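You operate a simulated robot arm through the tools that you are given. There is no shell and no other tool.

Carry out the task below with a simulated robot arm. There is one attempt and no reset: what you move stays moved.

Task
Clean the dried ink off the spare print head with flush.
Fine: the orange pad, wetted at the flush tin; pad back, tin lid on, print head cover shut. Set down upright: pad. Where these are worked on the way, their far stop is far enough and under half their travel is too little: print head cover. What is to be rubbed or washed off counts as gone when no trace of it is left.

It is judged by the outcome, as a careful person would: the job done as asked, and still so three seconds after it is handed in. It fails if anything else is knocked over, pushed out of place, dropped, spilled or broken. Lids that push on must go on centred and level and be pressed home; caps that screw on are set level and turned clockwise until they are tight.

Robot
A 7-joint arm with a two-finger parallel gripper, fixed in place. Base frame: the origin is on the floor under the middle of its stand, x ahead of it, y to its left, z up; the work surface is at about z = 800. Lengths are in mm, angles in rad, forces in N, time in s.
With the tool pointing down near the work surface it reaches from about 240 to 680 mm from the base axis. Its first joint turns from -1.152 to 1.152 rad. Payload 2.4 kg.
The tool frame sits at the grasp point between the pads (the TCP): z along the fingers, y along the line on which they close. The tips reach 30 mm beyond it. Largest opening 94 mm; finger width 28, thickness 10; the body of the gripper, 50 by 96 mm, starts 55 mm behind the TCP.
Orientation is told as [roll, pitch, yaw] about the base's x, y, z axes, in that order, counted from this pose: with the fingers straight down and closing along the base's y, the tool's x points along the base's -x, its y along +y and its z along -z.

Tools
- The arm moves only by the tool send_rows. Its argument "targets" is one flat list of numbers, 6 for each row, row after row: the shift along the tool's x, y, z in mm, then the turn, a rotation vector about the tool's x, y, z in degrees. In form: [tx, ty, tz, wx, wy, wz, tx, ty, tz, wx, wy, wz, ...]. A call has 1 to 20 rows; each row shifts and turns the commanded pose from where the row before left it, along the tool's axes as they then stand. "grip" is the closure, from 0 (fully open) to 1 (shut), set as the call begins (left out, the last holds). Rows are played at 5 a second. More than 50 mm and 0.15 rad between two rows, or a gripper value outside its range, and nothing of the call is played. Where a pose cannot be reached the arm comes as near as it can. A force on the tool above 40 N (or 10 N above the force at the start of the call, whichever is more), or a blocked arm, ends the call early, and 0.2 s more pass. The fingers move at their own pace (about 153 mm/s each) and stop on an object; they squeeze with about 30 N. The grip force told is the motor's: it shows also when the fingers shut on nothing. Time passes only in rows, and 0.2 s behind the last, so rows that do not move let the fingers close. The reply holds the time, the measured pose of the TCP, the force on the tool along the base axes, the opening and the grip force, in the units named above and with some noise, with the torque about the TCP (base axes, N m) and any sound that the robot's microphone picked up, and new pictures: "show" is both (left out), scene, wrist or none.
- Cameras (640 x 400 px; columns grow to the right, rows downward): "scene" is fixed at [33.4, 475.5, 1434.6]; the picture's right is [-0.77, -0.64, 0.00], its down [-0.42, 0.51, -0.75] and it looks along [0.48, -0.58, -0.66] (base axes); focal length 376 px, centre (320, 200). "wrist" rides on the gripper at [76, 14, -103] in the tool frame; the picture's right is [-0.18, 0.98, 0.00], its down [-0.75, -0.14, -0.64] and it looks along [-0.63, -0.12, 0.77] (tool axes); focal length 243 px, centre (320, 200). There is no depth. A picture from a camera that has moved, and an enlarged one, comes with that camera's place and axes in the base frame and with its lens.
- zoom(camera, box): a new picture of the part [left, top, right, bottom] of that camera's present view, enlarged. The clock stands still meanwhile.
- finish_job(): hands the job in; it is judged then, once.

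Places have to be worked out from the pictures, the camera data and where the tool is seen. Open the gripper and draw the arm clear of the work before you hand the job in, unless the task says otherwise.

The tools are called by a JSON object that holds its "fn" and its "kwargs". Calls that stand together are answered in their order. send_rows: Moves the arm, as the interface text tells. Its arguments: {"type":"object","properties":{"targets":{"type":"array","items":{"type":"number"}},"grip":{"type":"number"},"show":{"type":"string","enum":["both","scene","wrist","none"]}},"required":["targets"]} The other tools are called the same way: zoom (camera, box) takes an enlarged picture of a part of a camera's view; finish_job () hands the job in.

At the start:

```text
clock: 0.0
tcp_pos: [385.8, 125.9, 1089.2]
ee_rot: [-0.001, 0.0, -0.002]
contact_force: [-0.1, -0.5, -0.2]
torque: [-0.03, -0.03, -0.01]
opening: 93.9
finger_force: 0.0
```

scene: 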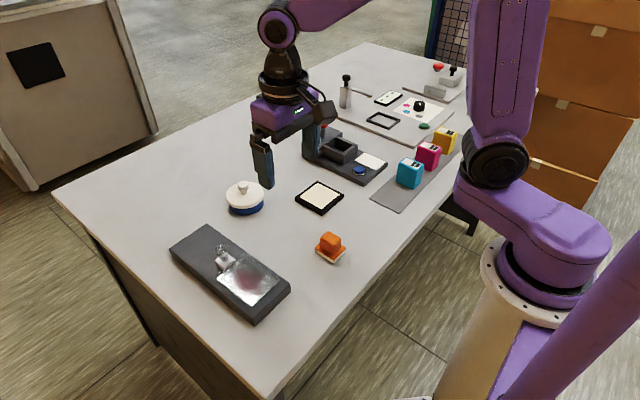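
wrist: 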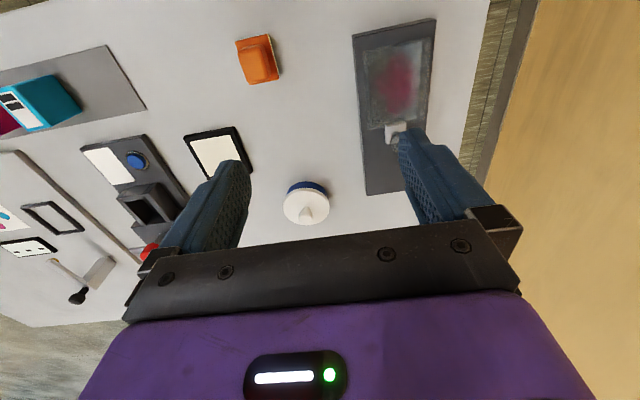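

I'll start by looking closely at the objects: the white-lidded tin, orange pad, and the dark board with a transparent cover over the stained print head.

{"fn": "zoom", "kwargs": {"camera": "scene", "box": [160, 160, 360, 330]}}

{"fn": "zoom", "kwargs": {"camera": "wrist", "box": [220, 0, 480, 230]}}

{"fn": "zoom", "kwargs": {"camera": "scene", "box": [280, 40, 480, 220]}}

```text
2.35 times, centred on (260, 245) of scene
camera zoom: at [33.4, 475.5, 1434.6], right [-0.77, -0.64, 0.0], down [-0.42, 0.51, -0.75], along [0.48, -0.58, -0.66], focal length 884 px, centre (461, 94)
```

zoom: 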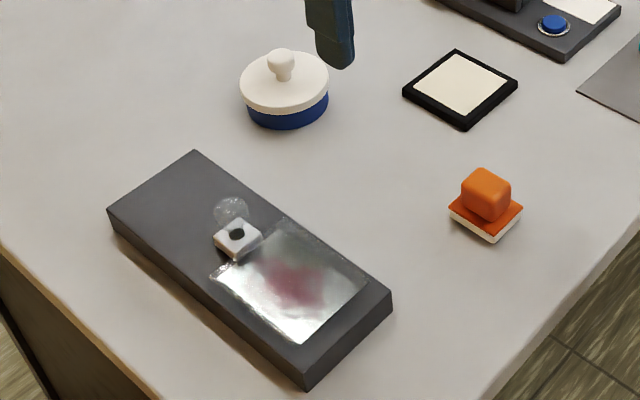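

```text
1.74 times, centred on (350, 115) of wrist
camera zoom: at [309.9, 140.7, 1190.8], right [0.18, 0.98, 0.0], down [0.75, -0.14, 0.64], along [0.63, -0.12, -0.77], focal length 422 px, centre (268, 348)
```

zoom: 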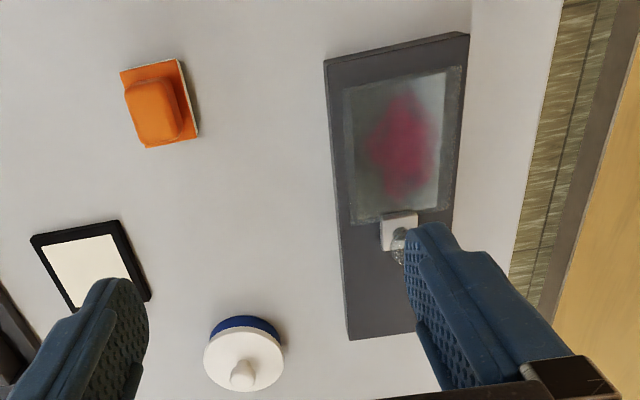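

```text
2.22 times, centred on (380, 130) of scene
camera zoom: at [33.4, 475.5, 1434.6], right [-0.77, -0.64, 0.0], down [-0.42, 0.51, -0.75], along [0.48, -0.58, -0.66], focal length 835 px, centre (187, 356)
```

zoom: 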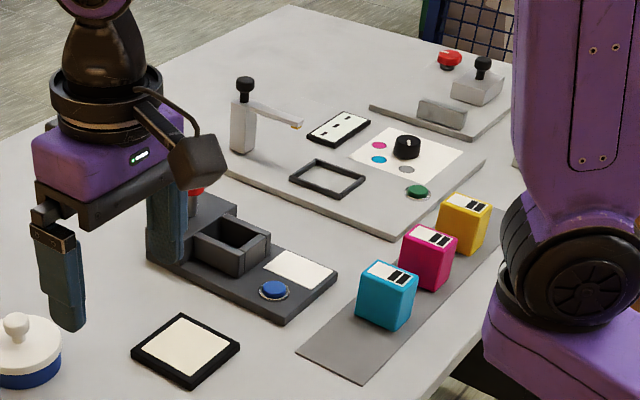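

Let me look more closely at the print head and its cover mechanism.

{"fn": "zoom", "kwargs": {"camera": "scene", "box": [200, 230, 290, 290]}}

{"fn": "zoom", "kwargs": {"camera": "wrist", "box": [340, 10, 450, 160]}}

{"fn": "zoom", "kwargs": {"camera": "scene", "box": [300, 215, 370, 275]}}

{"fn": "zoom", "kwargs": {"camera": "scene", "box": [210, 165, 290, 225]}}

```text
6.67 times, centred on (245, 260) of scene
camera zoom: at [33.4, 475.5, 1434.6], right [-0.77, -0.64, 0.0], down [-0.42, 0.51, -0.75], along [0.48, -0.58, -0.66], focal length 2505 px, centre (820, -200)
```

zoom: 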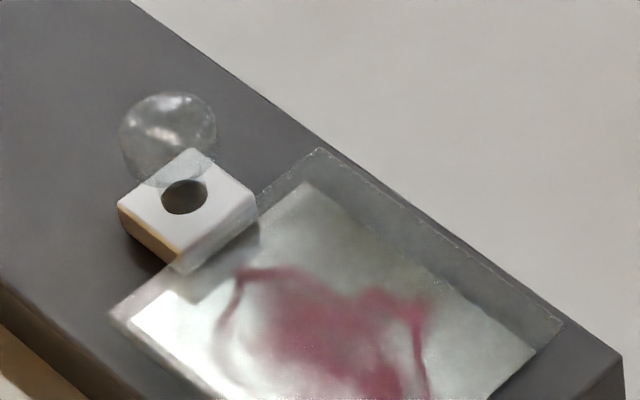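

```text
2.67 times, centred on (395, 85) of wrist
camera zoom: at [309.9, 140.7, 1190.8], right [0.18, 0.98, 0.0], down [0.75, -0.14, 0.64], along [0.63, -0.12, -0.77], focal length 647 px, centre (120, 507)
```

zoom: 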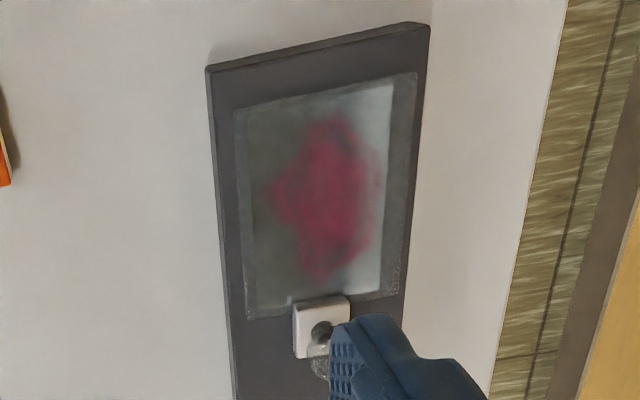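

```text
6.67 times, centred on (335, 245) of scene
camera zoom: at [33.4, 475.5, 1434.6], right [-0.77, -0.64, 0.0], down [-0.42, 0.51, -0.75], along [0.48, -0.58, -0.66], focal length 2505 px, centre (220, -100)
```

zoom: 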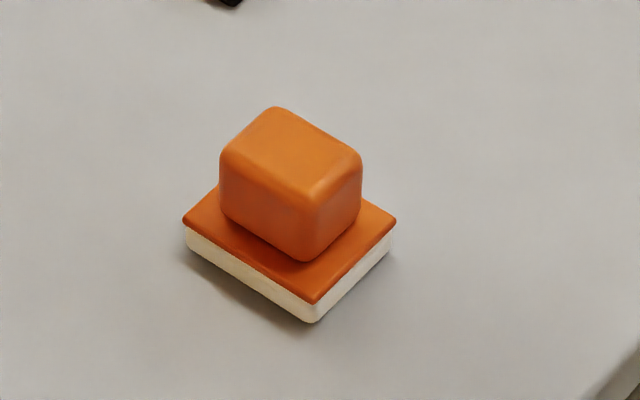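

```text
6.67 times, centred on (250, 195) of scene
camera zoom: at [33.4, 475.5, 1434.6], right [-0.77, -0.64, 0.0], down [-0.42, 0.51, -0.75], along [0.48, -0.58, -0.66], focal length 2505 px, centre (787, 233)
```

zoom: 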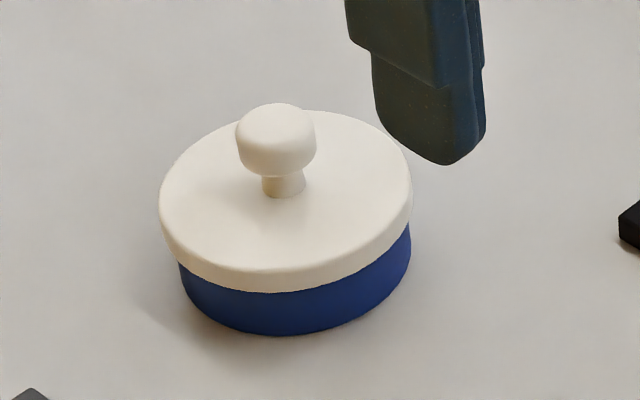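

The cover looks like a transparent plate with a clear knob above a white block near the board's middle. I'll move the wrist camera closer over the board at roughly (500, 217) to understand how it moves.

{"fn": "send_rows", "kwargs": {"targets": [-8.5, 23.3, 27.3, 0, 0, 0, -8.5, 23.3, 27.3, 0, 0, 0, -8.5, 23.3, 27.3, 0, 0, 0, -8.5, 23.3, 27.3, 0, 0, 0, 0, 0, 0, 0, 0, 0], "show": "both"}}

```text
clock: 1.2
tcp_pos: [418.8, 221.4, 977.3]
ee_rot: [0.0, -0.001, 0.0]
contact_force: [0.9, -0.3, 0.1]
torque: [0.01, -0.01, -0.01]
opening: 94.1
finger_force: 0.0
camera wrist: at [343.4, 235.9, 1080.8], right [0.18, 0.98, 0.0], down [0.75, -0.14, 0.64], along [0.63, -0.12, -0.77], focal length 243 px, centre (320, 200)
```

scene: 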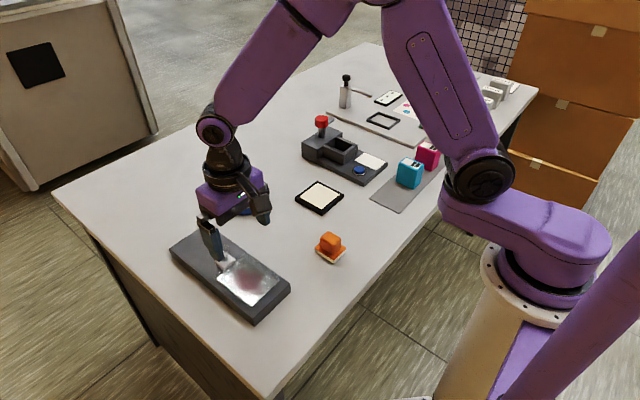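
wrist: 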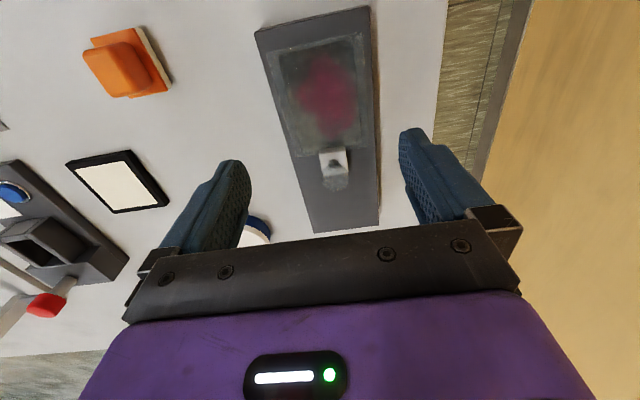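

{"fn": "zoom", "kwargs": {"camera": "wrist", "box": [250, 0, 400, 240]}}

{"fn": "zoom", "kwargs": {"camera": "wrist", "box": [300, 135, 370, 205]}}

```text
1.67 times, centred on (325, 120) of wrist
camera zoom: at [343.4, 235.9, 1080.8], right [0.18, 0.98, 0.0], down [0.75, -0.14, 0.64], along [0.63, -0.12, -0.77], focal length 404 px, centre (312, 333)
```

zoom: 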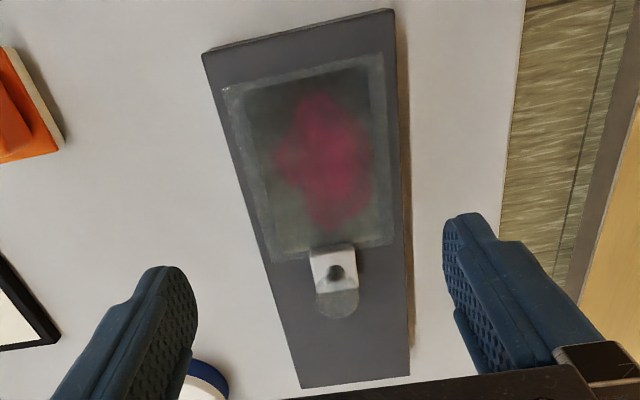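

```text
5.71 times, centred on (335, 170) of wrist
camera zoom: at [343.4, 235.9, 1080.8], right [0.18, 0.98, 0.0], down [0.75, -0.14, 0.64], along [0.63, -0.12, -0.77], focal length 1386 px, centre (234, 371)
```

zoom: 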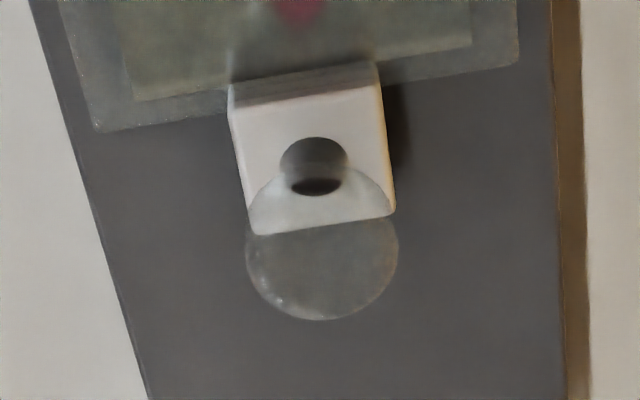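

The knob (about 30 mm wide) is directly above a white block at about (502, 224), top near z≈865. I'll go over it with open fingers, staying above it, to get a closer look.

{"fn": "send_rows", "kwargs": {"targets": [-27, 0.9, 19, 0, 0, 0, -27, 0.9, 19, 0, 0, 0, -27, 0.9, 14, 0, 0, 0, 0, 0, 0, 0, 0, 0], "show": "both"}}

{"fn": "zoom", "kwargs": {"camera": "wrist", "box": [240, 20, 420, 220]}}

{"fn": "zoom", "kwargs": {"camera": "scene", "box": [160, 200, 300, 330]}}

```text
clock: 2.2
tcp_pos: [499.1, 221.2, 926.8]
ee_rot: [0.001, -0.001, 0.001]
contact_force: [-0.4, -0.6, -0.8]
torque: [0.02, -0.02, -0.03]
opening: 94.0
finger_force: 0.0
camera wrist: at [424.0, 235.7, 1029.5], right [0.18, 0.98, 0.0], down [0.75, -0.14, 0.64], along [0.63, -0.12, -0.77], focal length 243 px, centre (320, 200)
```

scene: 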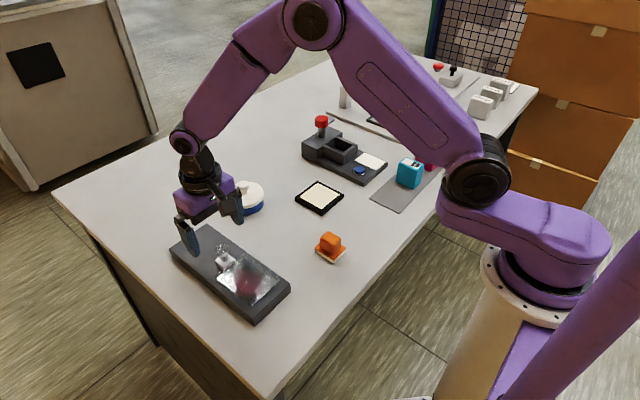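
wrist: 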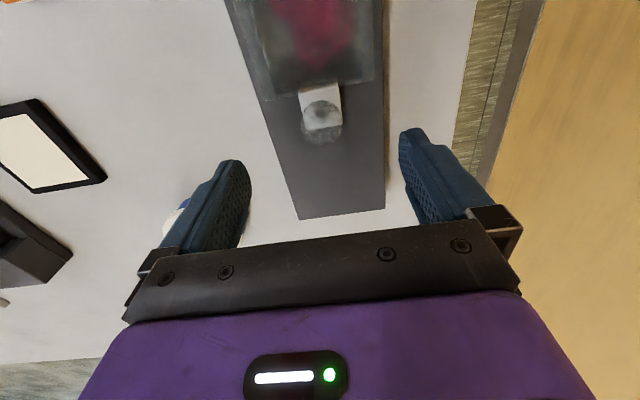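

```text
2.00 times, centred on (330, 120) of wrist
camera zoom: at [424.0, 235.7, 1029.5], right [0.18, 0.98, 0.0], down [0.75, -0.14, 0.64], along [0.63, -0.12, -0.77], focal length 485 px, centre (300, 360)
```

zoom: 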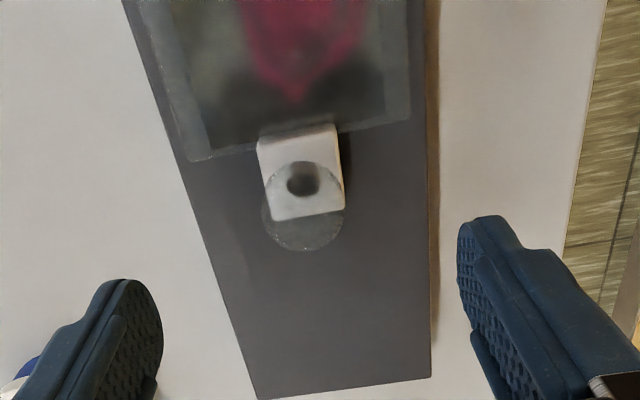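

```text
3.08 times, centred on (230, 265) of scene
camera zoom: at [33.4, 475.5, 1434.6], right [-0.77, -0.64, 0.0], down [-0.42, 0.51, -0.75], along [0.48, -0.58, -0.66], focal length 1156 px, centre (597, 0)
```

zoom: 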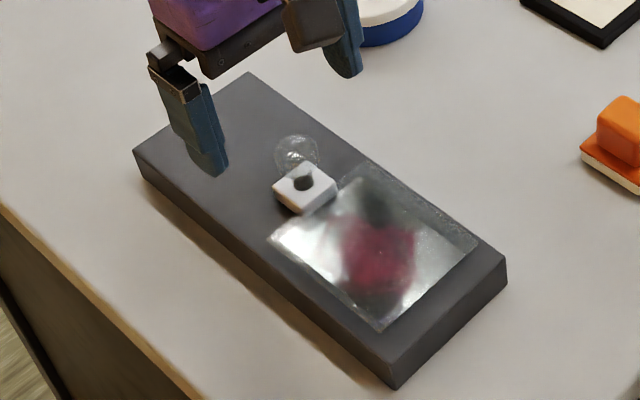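

The knob centre triangulates to about (492, 224, 866), with the block top near z≈843. I'll lower the fingers around the knob with tips at z≈850 and close on it.

{"fn": "send_rows", "kwargs": {"targets": [7, 3.3, 10, 0, 0, 0, 0, 0, 12, 0, 0, 0, 0, 0, 12, 0, 0, 0, 0, 0, 12, 0, 0, 0, 0, 0, 0, 0, 0, 0], "show": "both"}}

{"fn": "zoom", "kwargs": {"camera": "wrist", "box": [220, 20, 440, 240]}}

{"fn": "zoom", "kwargs": {"camera": "scene", "box": [160, 180, 300, 310]}}

```text
clock: 3.4
tcp_pos: [493.2, 227.4, 881.1]
ee_rot: [0.0, 0.0, 0.002]
contact_force: [-0.4, -0.1, 0.4]
torque: [0.02, 0.0, -0.01]
opening: 94.0
finger_force: 0.1
camera wrist: at [417.9, 240.4, 983.1], right [0.18, 0.98, 0.0], down [0.75, -0.14, 0.64], along [0.63, -0.12, -0.77], focal length 243 px, centre (320, 200)
```

scene: 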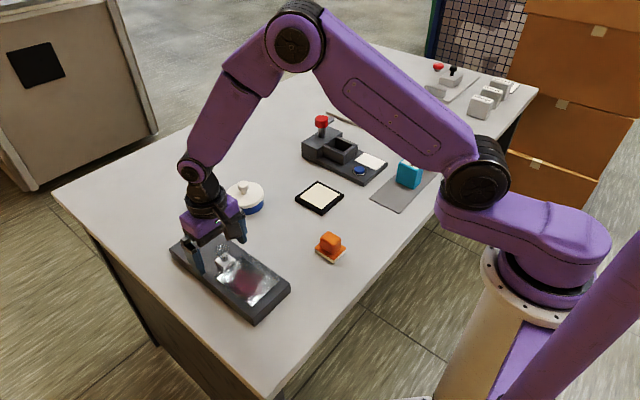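
wrist: 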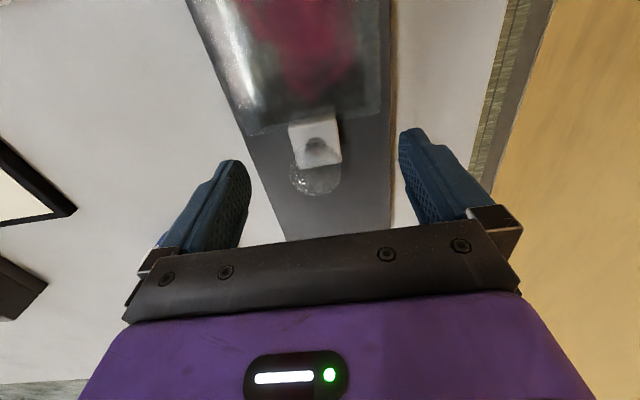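

```text
1.82 times, centred on (330, 130) of wrist
camera zoom: at [417.9, 240.4, 983.1], right [0.18, 0.98, 0.0], down [0.75, -0.14, 0.64], along [0.63, -0.12, -0.77], focal length 441 px, centre (302, 327)
```

zoom: 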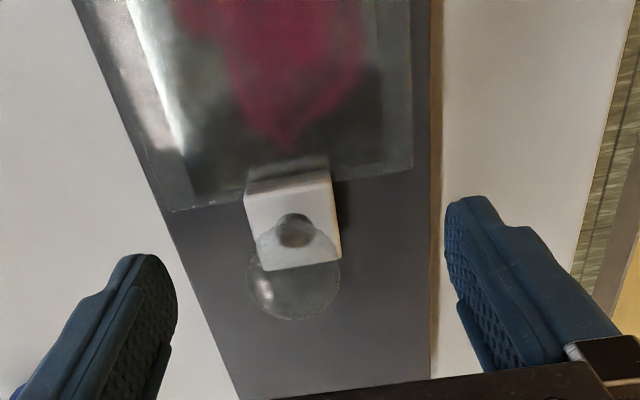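

```text
3.08 times, centred on (230, 245) of scene
camera zoom: at [33.4, 475.5, 1434.6], right [-0.77, -0.64, 0.0], down [-0.42, 0.51, -0.75], along [0.48, -0.58, -0.66], focal length 1156 px, centre (597, 62)
```

zoom: 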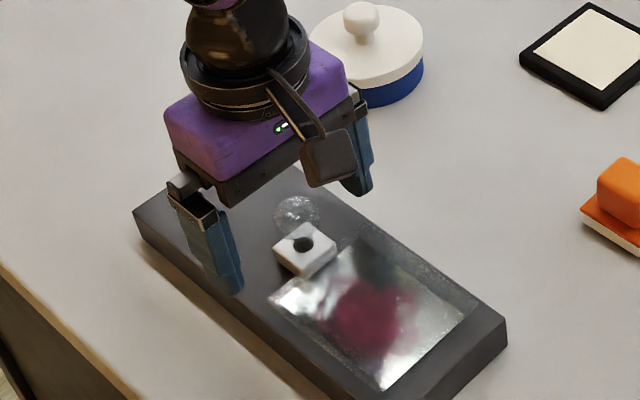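

Knob centre confirmed near (491.5, 224.2, 866), about 30 mm diameter. Centre on it in y and close the gripper.

{"fn": "send_rows", "kwargs": {"targets": [1.5, -3, 2, 0, 0, 0, 0, 0, 0, 0, 0, 0], "show": "none"}}

{"fn": "send_rows", "kwargs": {"targets": [0, 0, 0, 0, 0, 0, 0, 0, 0, 0, 0, 0, 0, 0, 0, 0, 0, 0], "grip": 1, "show": "both"}}

```text
clock: 4.0
tcp_pos: [491.1, 223.3, 879.0]
ee_rot: [0.0, 0.0, 0.0]
contact_force: [-0.1, 0.3, -0.5]
torque: [0.0, 0.0, 0.02]
opening: 94.1
finger_force: 0.1
```

```text
clock: 4.8
tcp_pos: [491.8, 225.3, 879.1]
ee_rot: [0.0, -0.002, 0.002]
contact_force: [-1.2, 14.1, -3.7]
torque: [0.17, -0.33, -0.24]
opening: 28.4
finger_force: 44.9
camera wrist: at [415.8, 238.7, 981.2], right [0.18, 0.98, 0.0], down [0.75, -0.14, 0.64], along [0.63, -0.12, -0.77], focal length 243 px, centre (320, 200)
```

scene: 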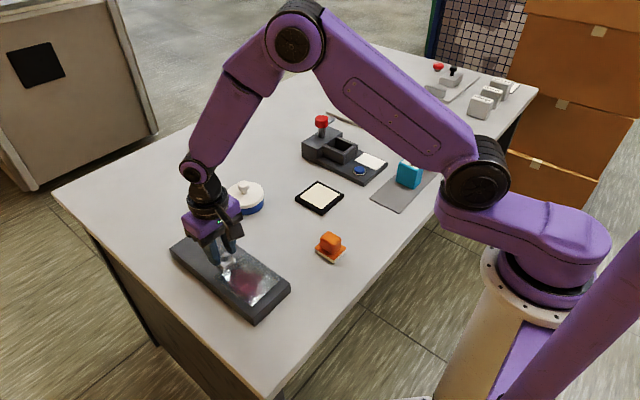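
wrist: 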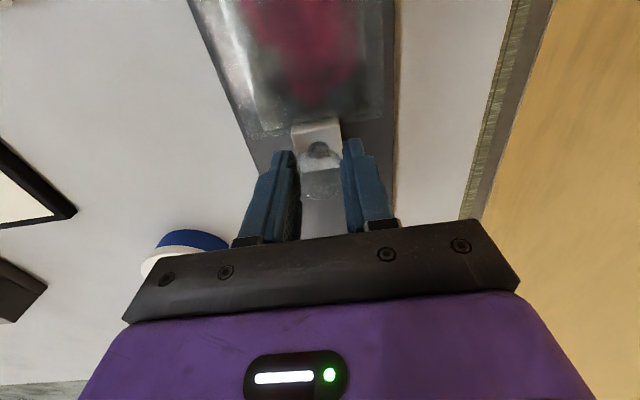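

The gripper holds the knob (28 mm opening) with a small side force of 14 N. I'll relieve that in y and test a gentle pull along +x (away from the base) in small steps.

{"fn": "send_rows", "kwargs": {"targets": [0, 1.2, 0, 0, 0, 0, -1.5, 0, 0, 0, 0, 0, -1.5, 0, 0, 0, 0, 0, -1.5, 0, 0, 0, 0, 0, -1.5, 0, 0, 0, 0, 0], "show": "none"}}

```text
clock: 6.0
tcp_pos: [497.1, 225.5, 878.7]
ee_rot: [-0.002, 0.001, 0.003]
contact_force: [-2.7, 14.6, -13.0]
torque: [0.04, -0.61, -0.14]
opening: 28.1
finger_force: 44.7
```

The tool moved +5 mm with little x-force; let me see whether the cover moved with it.

{"fn": "send_rows", "kwargs": {"targets": [0, 0, 0, 0, 0, 0], "show": "both"}}

{"fn": "zoom", "kwargs": {"camera": "wrist", "box": [220, 20, 440, 240]}}

{"fn": "zoom", "kwargs": {"camera": "scene", "box": [160, 180, 300, 310]}}

```text
clock: 6.4
tcp_pos: [497.5, 225.3, 878.9]
ee_rot: [-0.003, 0.001, 0.004]
contact_force: [-0.9, 15.3, -14.9]
torque: [-0.06, 0.1, -0.09]
opening: 28.6
finger_force: 45.1
camera wrist: at [422.1, 239.0, 981.5], right [0.18, 0.98, 0.0], down [0.75, -0.14, 0.64], along [0.63, -0.12, -0.77], focal length 243 px, centre (320, 200)
```

scene: 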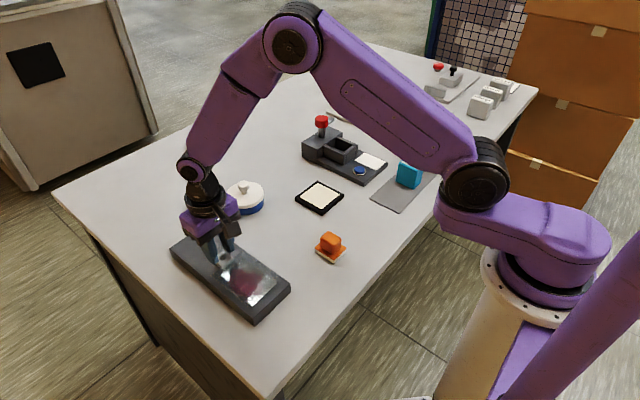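
wrist: 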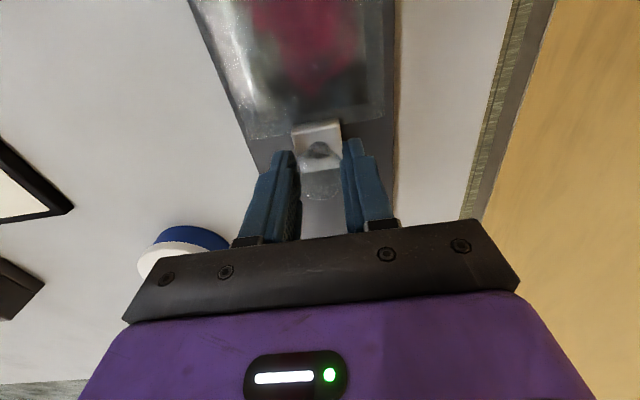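

```text
1.82 times, centred on (330, 130) of wrist
camera zoom: at [422.1, 239.0, 981.5], right [0.18, 0.98, 0.0], down [0.75, -0.14, 0.64], along [0.63, -0.12, -0.77], focal length 441 px, centre (302, 327)
```

zoom: 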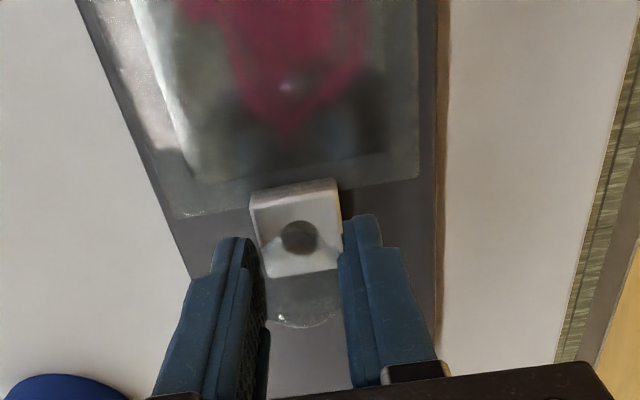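

```text
3.08 times, centred on (230, 245) of scene
camera zoom: at [33.6, 476.0, 1434.4], right [-0.77, -0.64, 0.0], down [-0.42, 0.51, -0.75], along [0.48, -0.58, -0.66], focal length 1156 px, centre (597, 62)
```

zoom: 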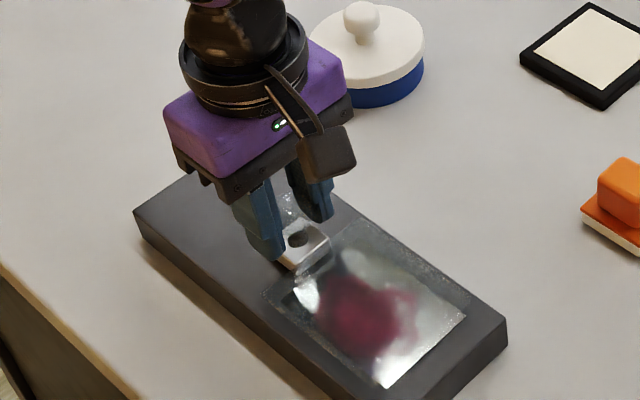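

The transparent plate moved with the knob, so it is a sliding cover that opens toward +x. I'll continue sliding it along +x.

{"fn": "send_rows", "kwargs": {"targets": [-5, 0.3, 0.3, 0, 0, 0, -5, 0.3, 0.3, 0, 0, 0, -5, 0, 0, 0, 0, 0, -5, 0, 0, 0, 0, 0, -5, 0, 0, 0, 0, 0, -5, 0, 0, 0, 0, 0, -5, 0, 0, 0, 0, 0, -5, 0, 0, 0, 0, 0], "show": "both"}}

```text
clock: 8.2
tcp_pos: [538.6, 225.0, 879.7]
ee_rot: [0.0, -0.003, 0.0]
contact_force: [-2.3, 8.2, 0.7]
torque: [0.0, -0.45, -0.05]
opening: 27.9
finger_force: 44.8
camera wrist: at [463.0, 239.0, 981.4], right [0.18, 0.98, 0.0], down [0.75, -0.14, 0.64], along [0.63, -0.12, -0.77], focal length 243 px, centre (320, 200)
```

scene: 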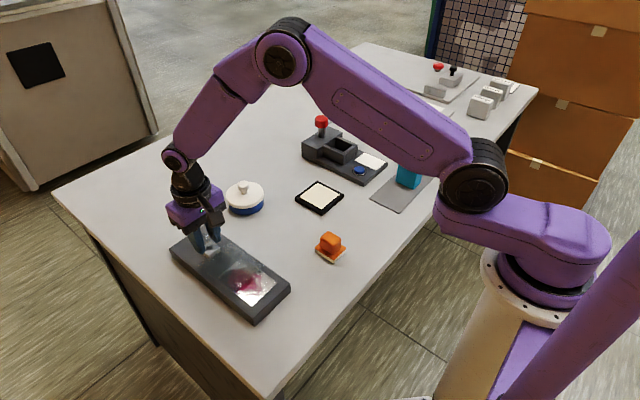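
wrist: 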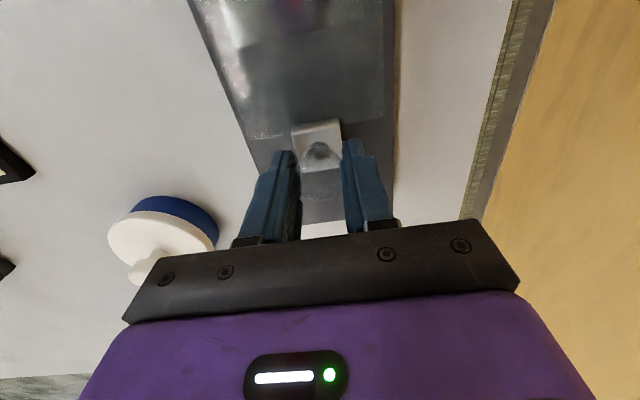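

The cover slides freely. Continue along +x toward the far stop.

{"fn": "send_rows", "kwargs": {"targets": [-5, 0, 0, 0, 0, 0, -5, 0, 0, 0, 0, 0, -5, 0, 0, 0, 0, 0, -5, 0, 0, 0, 0, 0, -5, 0, 0, 0, 0, 0, -5, 0, 0, 0, 0, 0, -5, 0, 0, 0, 0, 0, -5, 0, 0, 0, 0, 0, -5, 0, 0, 0, 0, 0, -5, 0, 0, 0, 0, 0], "show": "scene"}}

```text
clock: 10.4
tcp_pos: [588.0, 224.5, 878.7]
ee_rot: [-0.001, 0.001, 0.0]
contact_force: [-1.5, 5.3, -1.1]
torque: [0.01, 0.09, 0.09]
opening: 27.9
finger_force: 44.8
```

scene: 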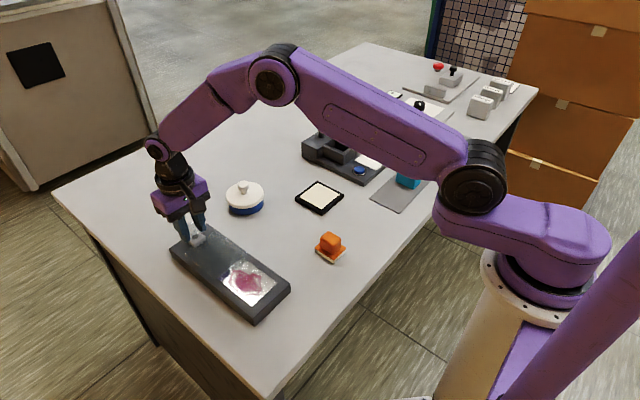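

The stain area is nearly uncovered now. I'll go on in smaller steps until the stop is felt.

{"fn": "send_rows", "kwargs": {"targets": [-3, 0, 0, 0, 0, 0, -3, 0, 0, 0, 0, 0, -3, 0, 0, 0, 0, 0, -3, 0, 0, 0, 0, 0, -3, 0, 0, 0, 0, 0], "show": "both"}}

{"fn": "zoom", "kwargs": {"camera": "scene", "box": [150, 210, 300, 330]}}

```text
clock: 11.6
tcp_pos: [600.3, 225.3, 878.9]
ee_rot: [-0.003, 0.004, 0.002]
contact_force: [-20.4, 0.9, 12.0]
torque: [-0.02, -0.9, 0.04]
opening: 28.2
finger_force: 45.4
camera wrist: at [525.8, 239.0, 981.6], right [0.18, 0.98, 0.0], down [0.76, -0.14, 0.64], along [0.63, -0.12, -0.77], focal length 243 px, centre (320, 200)
```

scene: 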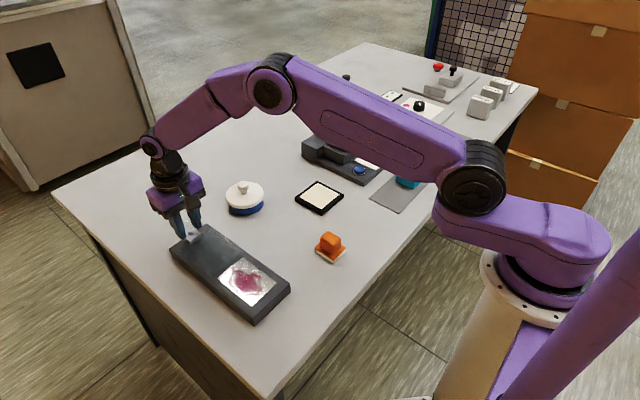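
wrist: 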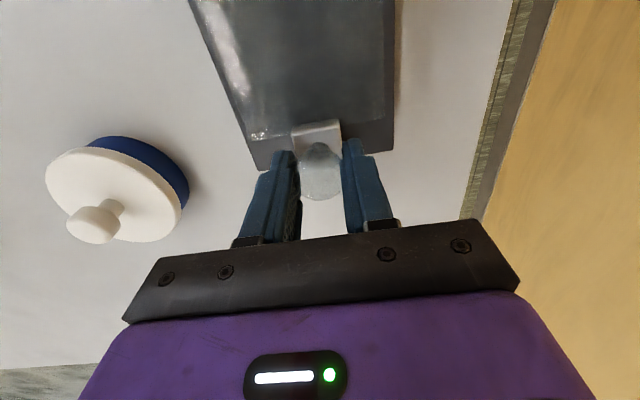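

```text
3.33 times, centred on (225, 270) of scene
camera zoom: at [32.6, 475.4, 1434.6], right [-0.77, -0.64, 0.0], down [-0.42, 0.51, -0.75], along [0.48, -0.58, -0.66], focal length 1253 px, centre (637, -33)
```

zoom: 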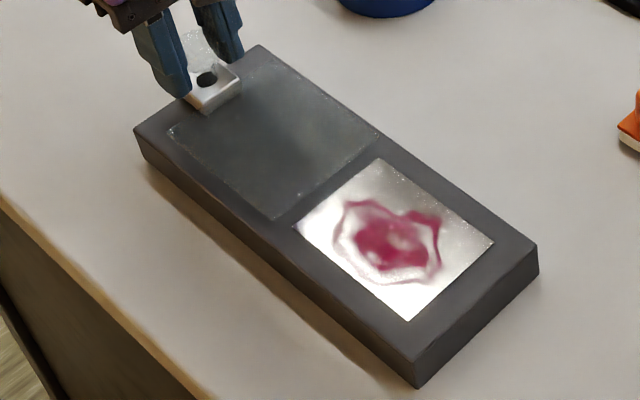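

The cover has hit its far stop (x-force −20 N) and the stained plate is completely exposed. I'll relax a little, open the gripper, and lift away.

{"fn": "send_rows", "kwargs": {"targets": [1.5, 0, 0, 0, 0, 0, 0, 0, 0, 0, 0, 0], "show": "none"}}

{"fn": "send_rows", "kwargs": {"targets": [0, 0, 0, 0, 0, 0, 0, 0, 0, 0, 0, 0, 0, 0, 0, 0, 0, 0, 0, 0, -20, 0, 0, 0, 0, 0, -40, 0, 0, 0, 0, 0, -45, 0, 0, 0], "grip": 0, "show": "both"}}

```text
clock: 12.2
tcp_pos: [601.3, 225.2, 878.2]
ee_rot: [0.0, 0.001, -0.001]
contact_force: [-10.9, 5.3, 10.9]
torque: [0.03, 1.25, -0.07]
opening: 27.9
finger_force: 45.8
```

```text
clock: 13.6
tcp_pos: [601.0, 223.9, 983.1]
ee_rot: [0.001, 0.001, -0.001]
contact_force: [-0.3, 0.8, -0.7]
torque: [0.02, 0.01, -0.04]
opening: 94.1
finger_force: 0.0
camera wrist: at [525.6, 237.3, 1085.0], right [0.18, 0.98, 0.0], down [0.75, -0.14, 0.64], along [0.63, -0.12, -0.77], focal length 243 px, centre (320, 200)
```

scene: 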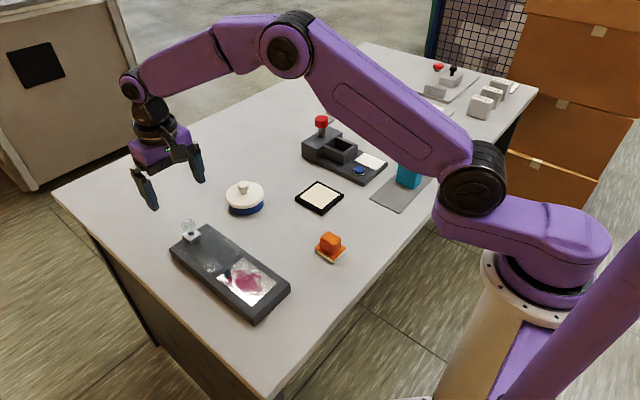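
wrist: 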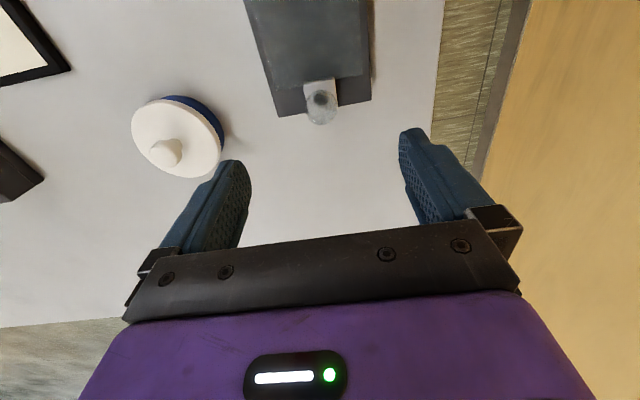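

The cover stays open. Next is the flush tin lid, knob around (617, 55); I'll move over it for a precise look.

{"fn": "send_rows", "kwargs": {"targets": [0, -42, 0, 0, 0, 0, 0, -42, 0, 0, 0, 0, 0, -42, 0, 0, 0, 0, 0, -42, 6, 0, 0, 0, 0, 0, 0, 0, 0, 0], "show": "both"}}

{"fn": "zoom", "kwargs": {"camera": "wrist", "box": [240, 40, 420, 220]}}

```text
clock: 14.8
tcp_pos: [600.8, 57.3, 976.1]
ee_rot: [0.001, 0.0, 0.0]
contact_force: [0.2, -0.1, -0.2]
torque: [-0.02, -0.01, -0.01]
opening: 93.6
finger_force: 0.1
camera wrist: at [525.9, 71.5, 1078.6], right [0.18, 0.98, 0.0], down [0.75, -0.14, 0.64], along [0.63, -0.12, -0.77], focal length 243 px, centre (320, 200)
```

scene: 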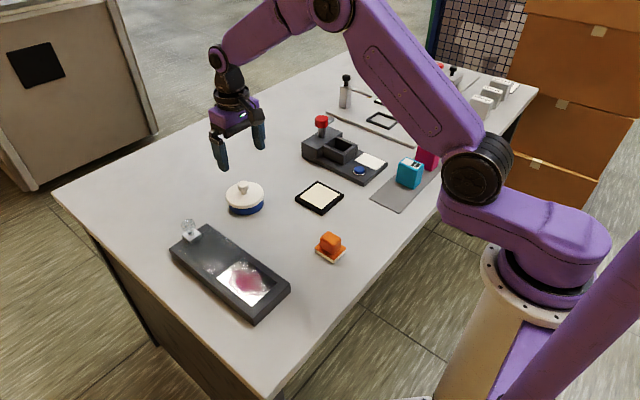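
wrist: 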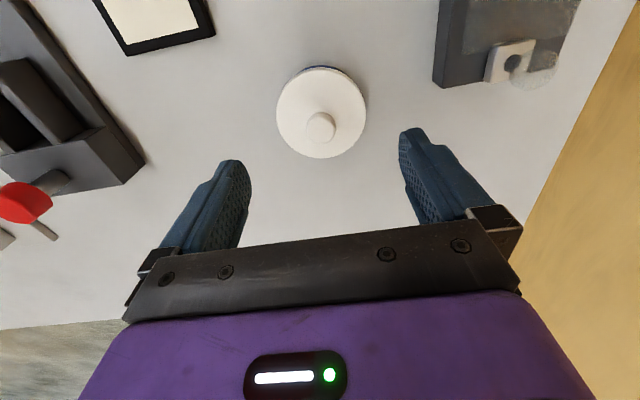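

```text
2.22 times, centred on (330, 130) of wrist
camera zoom: at [525.9, 71.5, 1078.6], right [0.18, 0.98, 0.0], down [0.75, -0.14, 0.64], along [0.63, -0.12, -0.77], focal length 539 px, centre (298, 356)
```

zoom: 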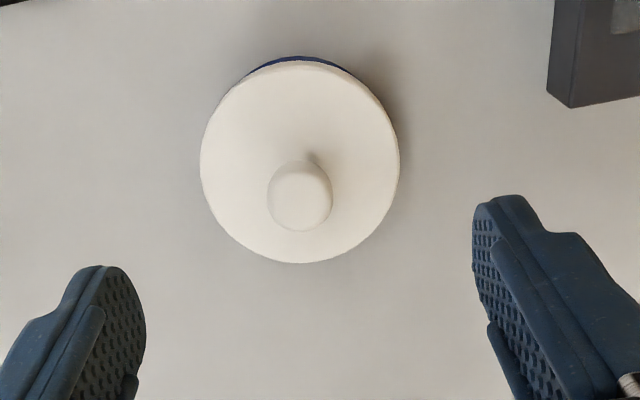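

Lid ~90 mm in diameter, centre about (615, 56), lid top z≈830, knob ~27 mm wide with its top around z≈865. I'll descend a bit to refine.

{"fn": "send_rows", "kwargs": {"targets": [-6, -0.6, 23, 0, 0, 0, -7, -0.6, 23, 0, 0, 0, 0, 0, 0, 0, 0, 0], "show": "wrist"}}

{"fn": "zoom", "kwargs": {"camera": "wrist", "box": [240, 40, 420, 220]}}

{"fn": "zoom", "kwargs": {"camera": "scene", "box": [200, 130, 300, 230]}}

```text
clock: 15.6
tcp_pos: [614.8, 56.7, 931.3]
ee_rot: [0.0, -0.001, 0.0]
contact_force: [0.4, 0.0, 1.0]
torque: [0.01, 0.02, 0.03]
opening: 94.0
finger_force: 0.0
camera wrist: at [539.2, 70.6, 1033.4], right [0.18, 0.98, 0.0], down [0.75, -0.14, 0.64], along [0.63, -0.12, -0.77], focal length 243 px, centre (320, 200)
```

wrist: 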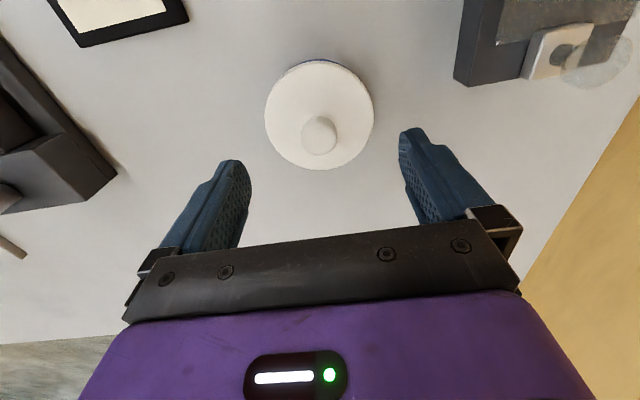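

```text
2.22 times, centred on (330, 130) of wrist
camera zoom: at [539.2, 70.6, 1033.4], right [0.18, 0.98, 0.0], down [0.75, -0.14, 0.64], along [0.63, -0.12, -0.77], focal length 539 px, centre (298, 356)
```

zoom: 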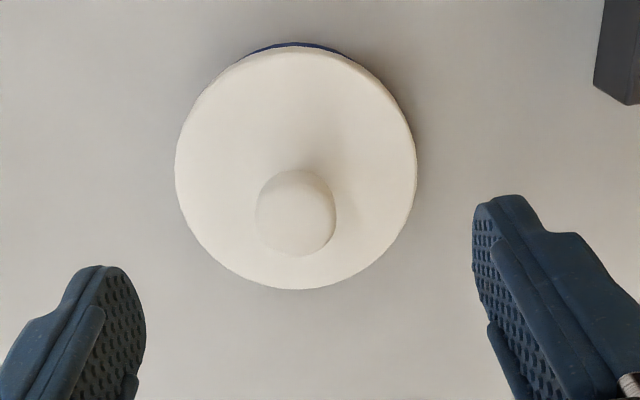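

```text
4.00 times, centred on (250, 180) of scene
camera zoom: at [33.4, 475.5, 1434.6], right [-0.77, -0.64, 0.0], down [-0.42, 0.51, -0.75], along [0.48, -0.58, -0.66], focal length 1503 px, centre (600, 280)
```

zoom: 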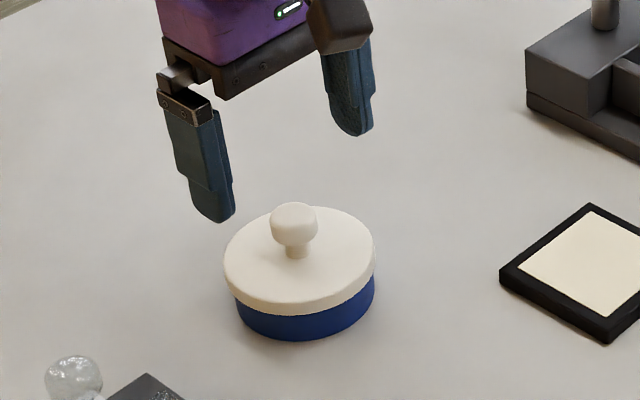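

Accounting for the lid's rim, the lid and its knob centre at about (621.7, 55.2), knob centre z≈852. I'll lower straight down around the knob with the tips at z≈838.

{"fn": "send_rows", "kwargs": {"targets": [-6.9, -1.5, 15, 0, 0, 0, 0, 0, 18, 0, 0, 0, 0, 0, 15, 0, 0, 0, 0, 0, 14, 0, 0, 0, 0, 0, 0, 0, 0, 0], "show": "both"}}

{"fn": "zoom", "kwargs": {"camera": "wrist", "box": [220, 60, 440, 240]}}

{"fn": "zoom", "kwargs": {"camera": "scene", "box": [200, 150, 290, 230]}}

```text
clock: 16.8
tcp_pos: [622.1, 56.2, 869.1]
ee_rot: [0.0, 0.0, -0.001]
contact_force: [-1.1, 0.0, -0.1]
torque: [-0.01, -0.01, 0.03]
opening: 93.9
finger_force: 0.1
camera wrist: at [546.3, 69.8, 972.4], right [0.18, 0.98, 0.0], down [0.75, -0.14, 0.64], along [0.63, -0.12, -0.77], focal length 243 px, centre (320, 200)
```

scene: 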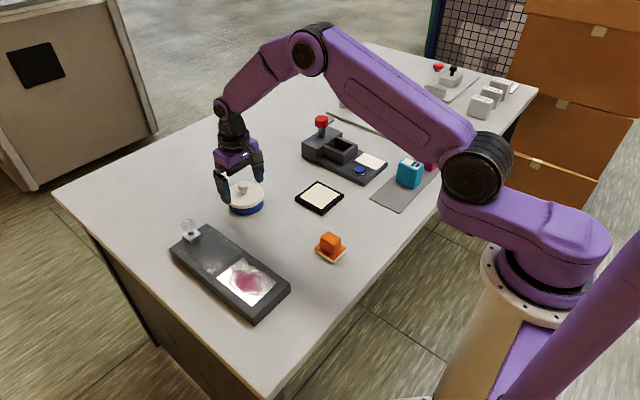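
wrist: 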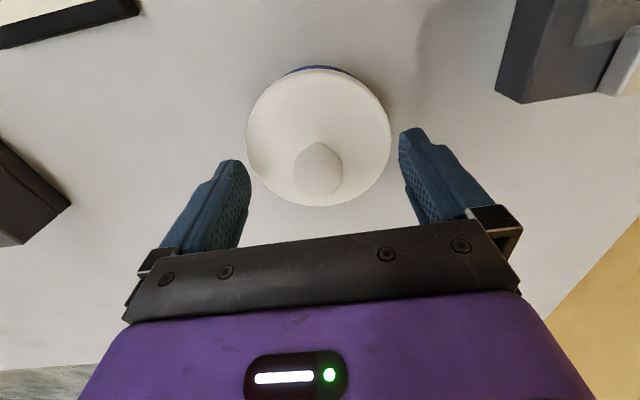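

```text
2.22 times, centred on (330, 150) of wrist
camera zoom: at [546.3, 69.8, 972.4], right [0.18, 0.98, 0.0], down [0.75, -0.14, 0.64], along [0.63, -0.12, -0.77], focal length 539 px, centre (298, 311)
```

zoom: 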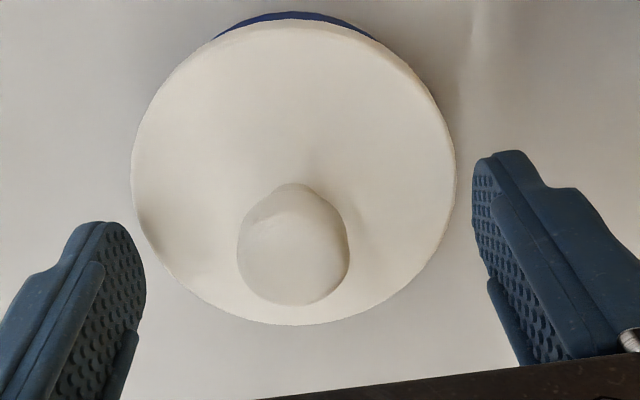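

```text
5.00 times, centred on (245, 190) of scene
camera zoom: at [33.4, 475.5, 1434.6], right [-0.77, -0.64, 0.0], down [-0.42, 0.51, -0.75], along [0.48, -0.58, -0.66], focal length 1879 px, centre (695, 250)
```

zoom: 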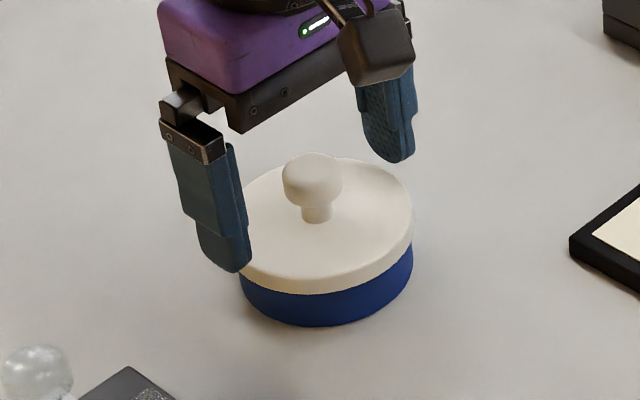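

The knob centre at (622.6, 54.8) matches the tool position. I'll nudge y by −1.3 mm and close on the knob.

{"fn": "send_rows", "kwargs": {"targets": [0, -1.3, 0, 0, 0, 0, 0, 0, 0, 0, 0, 0], "show": "none"}}

{"fn": "send_rows", "kwargs": {"targets": [0, 0, 0, 0, 0, 0, 0, 0, 0, 0, 0, 0, 0, 0, 0, 0, 0, 0], "grip": 1, "show": "both"}}

```text
clock: 17.4
tcp_pos: [622.5, 53.7, 870.1]
ee_rot: [0.001, 0.0, 0.0]
contact_force: [-0.9, -0.7, -0.3]
torque: [0.01, -0.01, -0.02]
opening: 93.9
finger_force: 0.1
```

```text
clock: 18.2
tcp_pos: [621.8, 53.9, 870.4]
ee_rot: [0.0, 0.0, 0.001]
contact_force: [0.4, -0.1, 0.0]
torque: [-0.03, -0.02, 0.01]
opening: 26.9
finger_force: 30.1
heard: snap
camera wrist: at [546.2, 68.0, 972.6], right [0.18, 0.98, 0.0], down [0.75, -0.14, 0.64], along [0.63, -0.12, -0.77], focal length 243 px, centre (320, 200)
```

scene: 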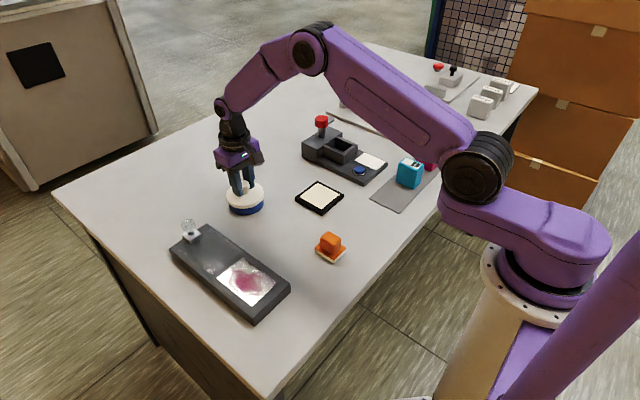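
wrist: 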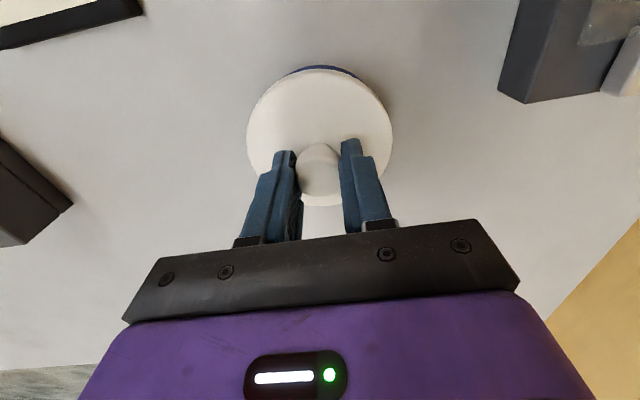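

Gripped at 27 mm, and a "snap" was heard, so the lid may have come loose from its press fit. I'll lift straight up slowly.

{"fn": "send_rows", "kwargs": {"targets": [0, 0, -2, 0, 0, 0, 0, 0, -3, 0, 0, 0, 0, 0, -5, 0, 0, 0, 0, 0, -10, 0, 0, 0, 0, 0, -20, 0, 0, 0, 0, 0, -30, 0, 0, 0, 0, 0, 0, 0, 0, 0], "show": "both"}}

{"fn": "zoom", "kwargs": {"camera": "scene", "box": [190, 110, 310, 230]}}

{"fn": "zoom", "kwargs": {"camera": "wrist", "box": [180, 20, 460, 240]}}

```text
clock: 19.8
tcp_pos: [621.1, 52.8, 939.8]
ee_rot: [0.0, -0.001, 0.0]
contact_force: [1.3, -0.2, 0.4]
torque: [0.01, 0.04, 0.03]
opening: 0.0
finger_force: 29.8
camera wrist: at [545.5, 66.6, 1042.9], right [0.18, 0.98, 0.0], down [0.75, -0.14, 0.64], along [0.63, -0.12, -0.77], focal length 243 px, centre (320, 200)
```

scene: 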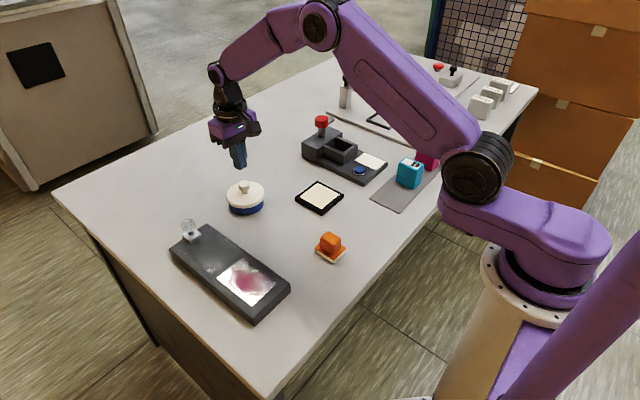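
wrist: 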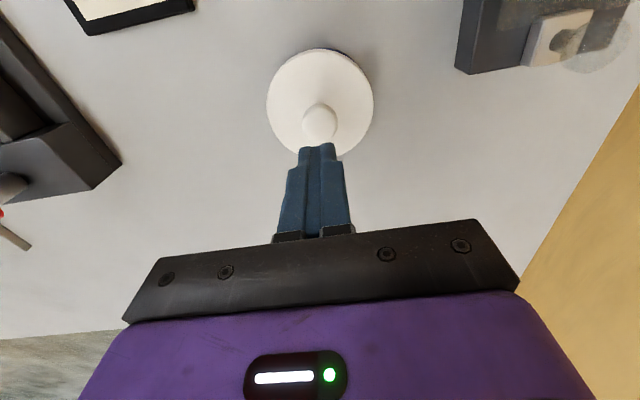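

```text
3.33 times, centred on (250, 170) of scene
camera zoom: at [33.4, 475.5, 1434.6], right [-0.77, -0.64, 0.0], down [-0.42, 0.51, -0.75], along [0.48, -0.58, -0.66], focal length 1253 px, centre (553, 300)
```

zoom: 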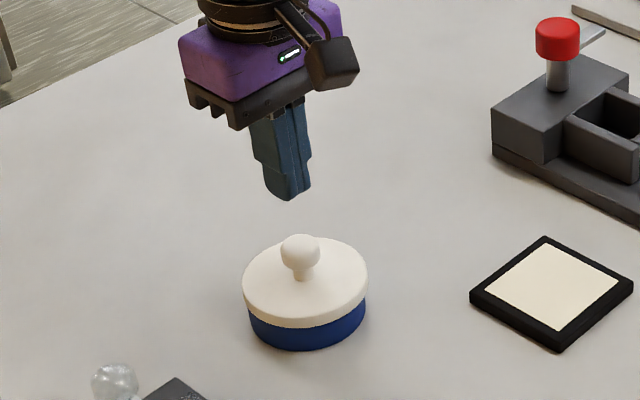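

```text
1.82 times, centred on (320, 130) of wrist
camera zoom: at [545.5, 66.6, 1042.9], right [0.18, 0.98, 0.0], down [0.75, -0.14, 0.64], along [0.63, -0.12, -0.77], focal length 441 px, centre (320, 327)
```

zoom: 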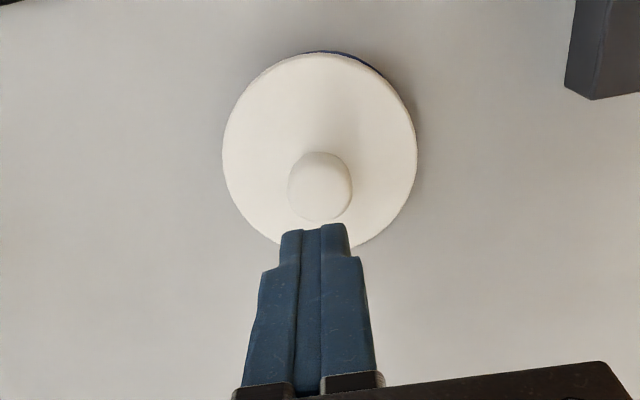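

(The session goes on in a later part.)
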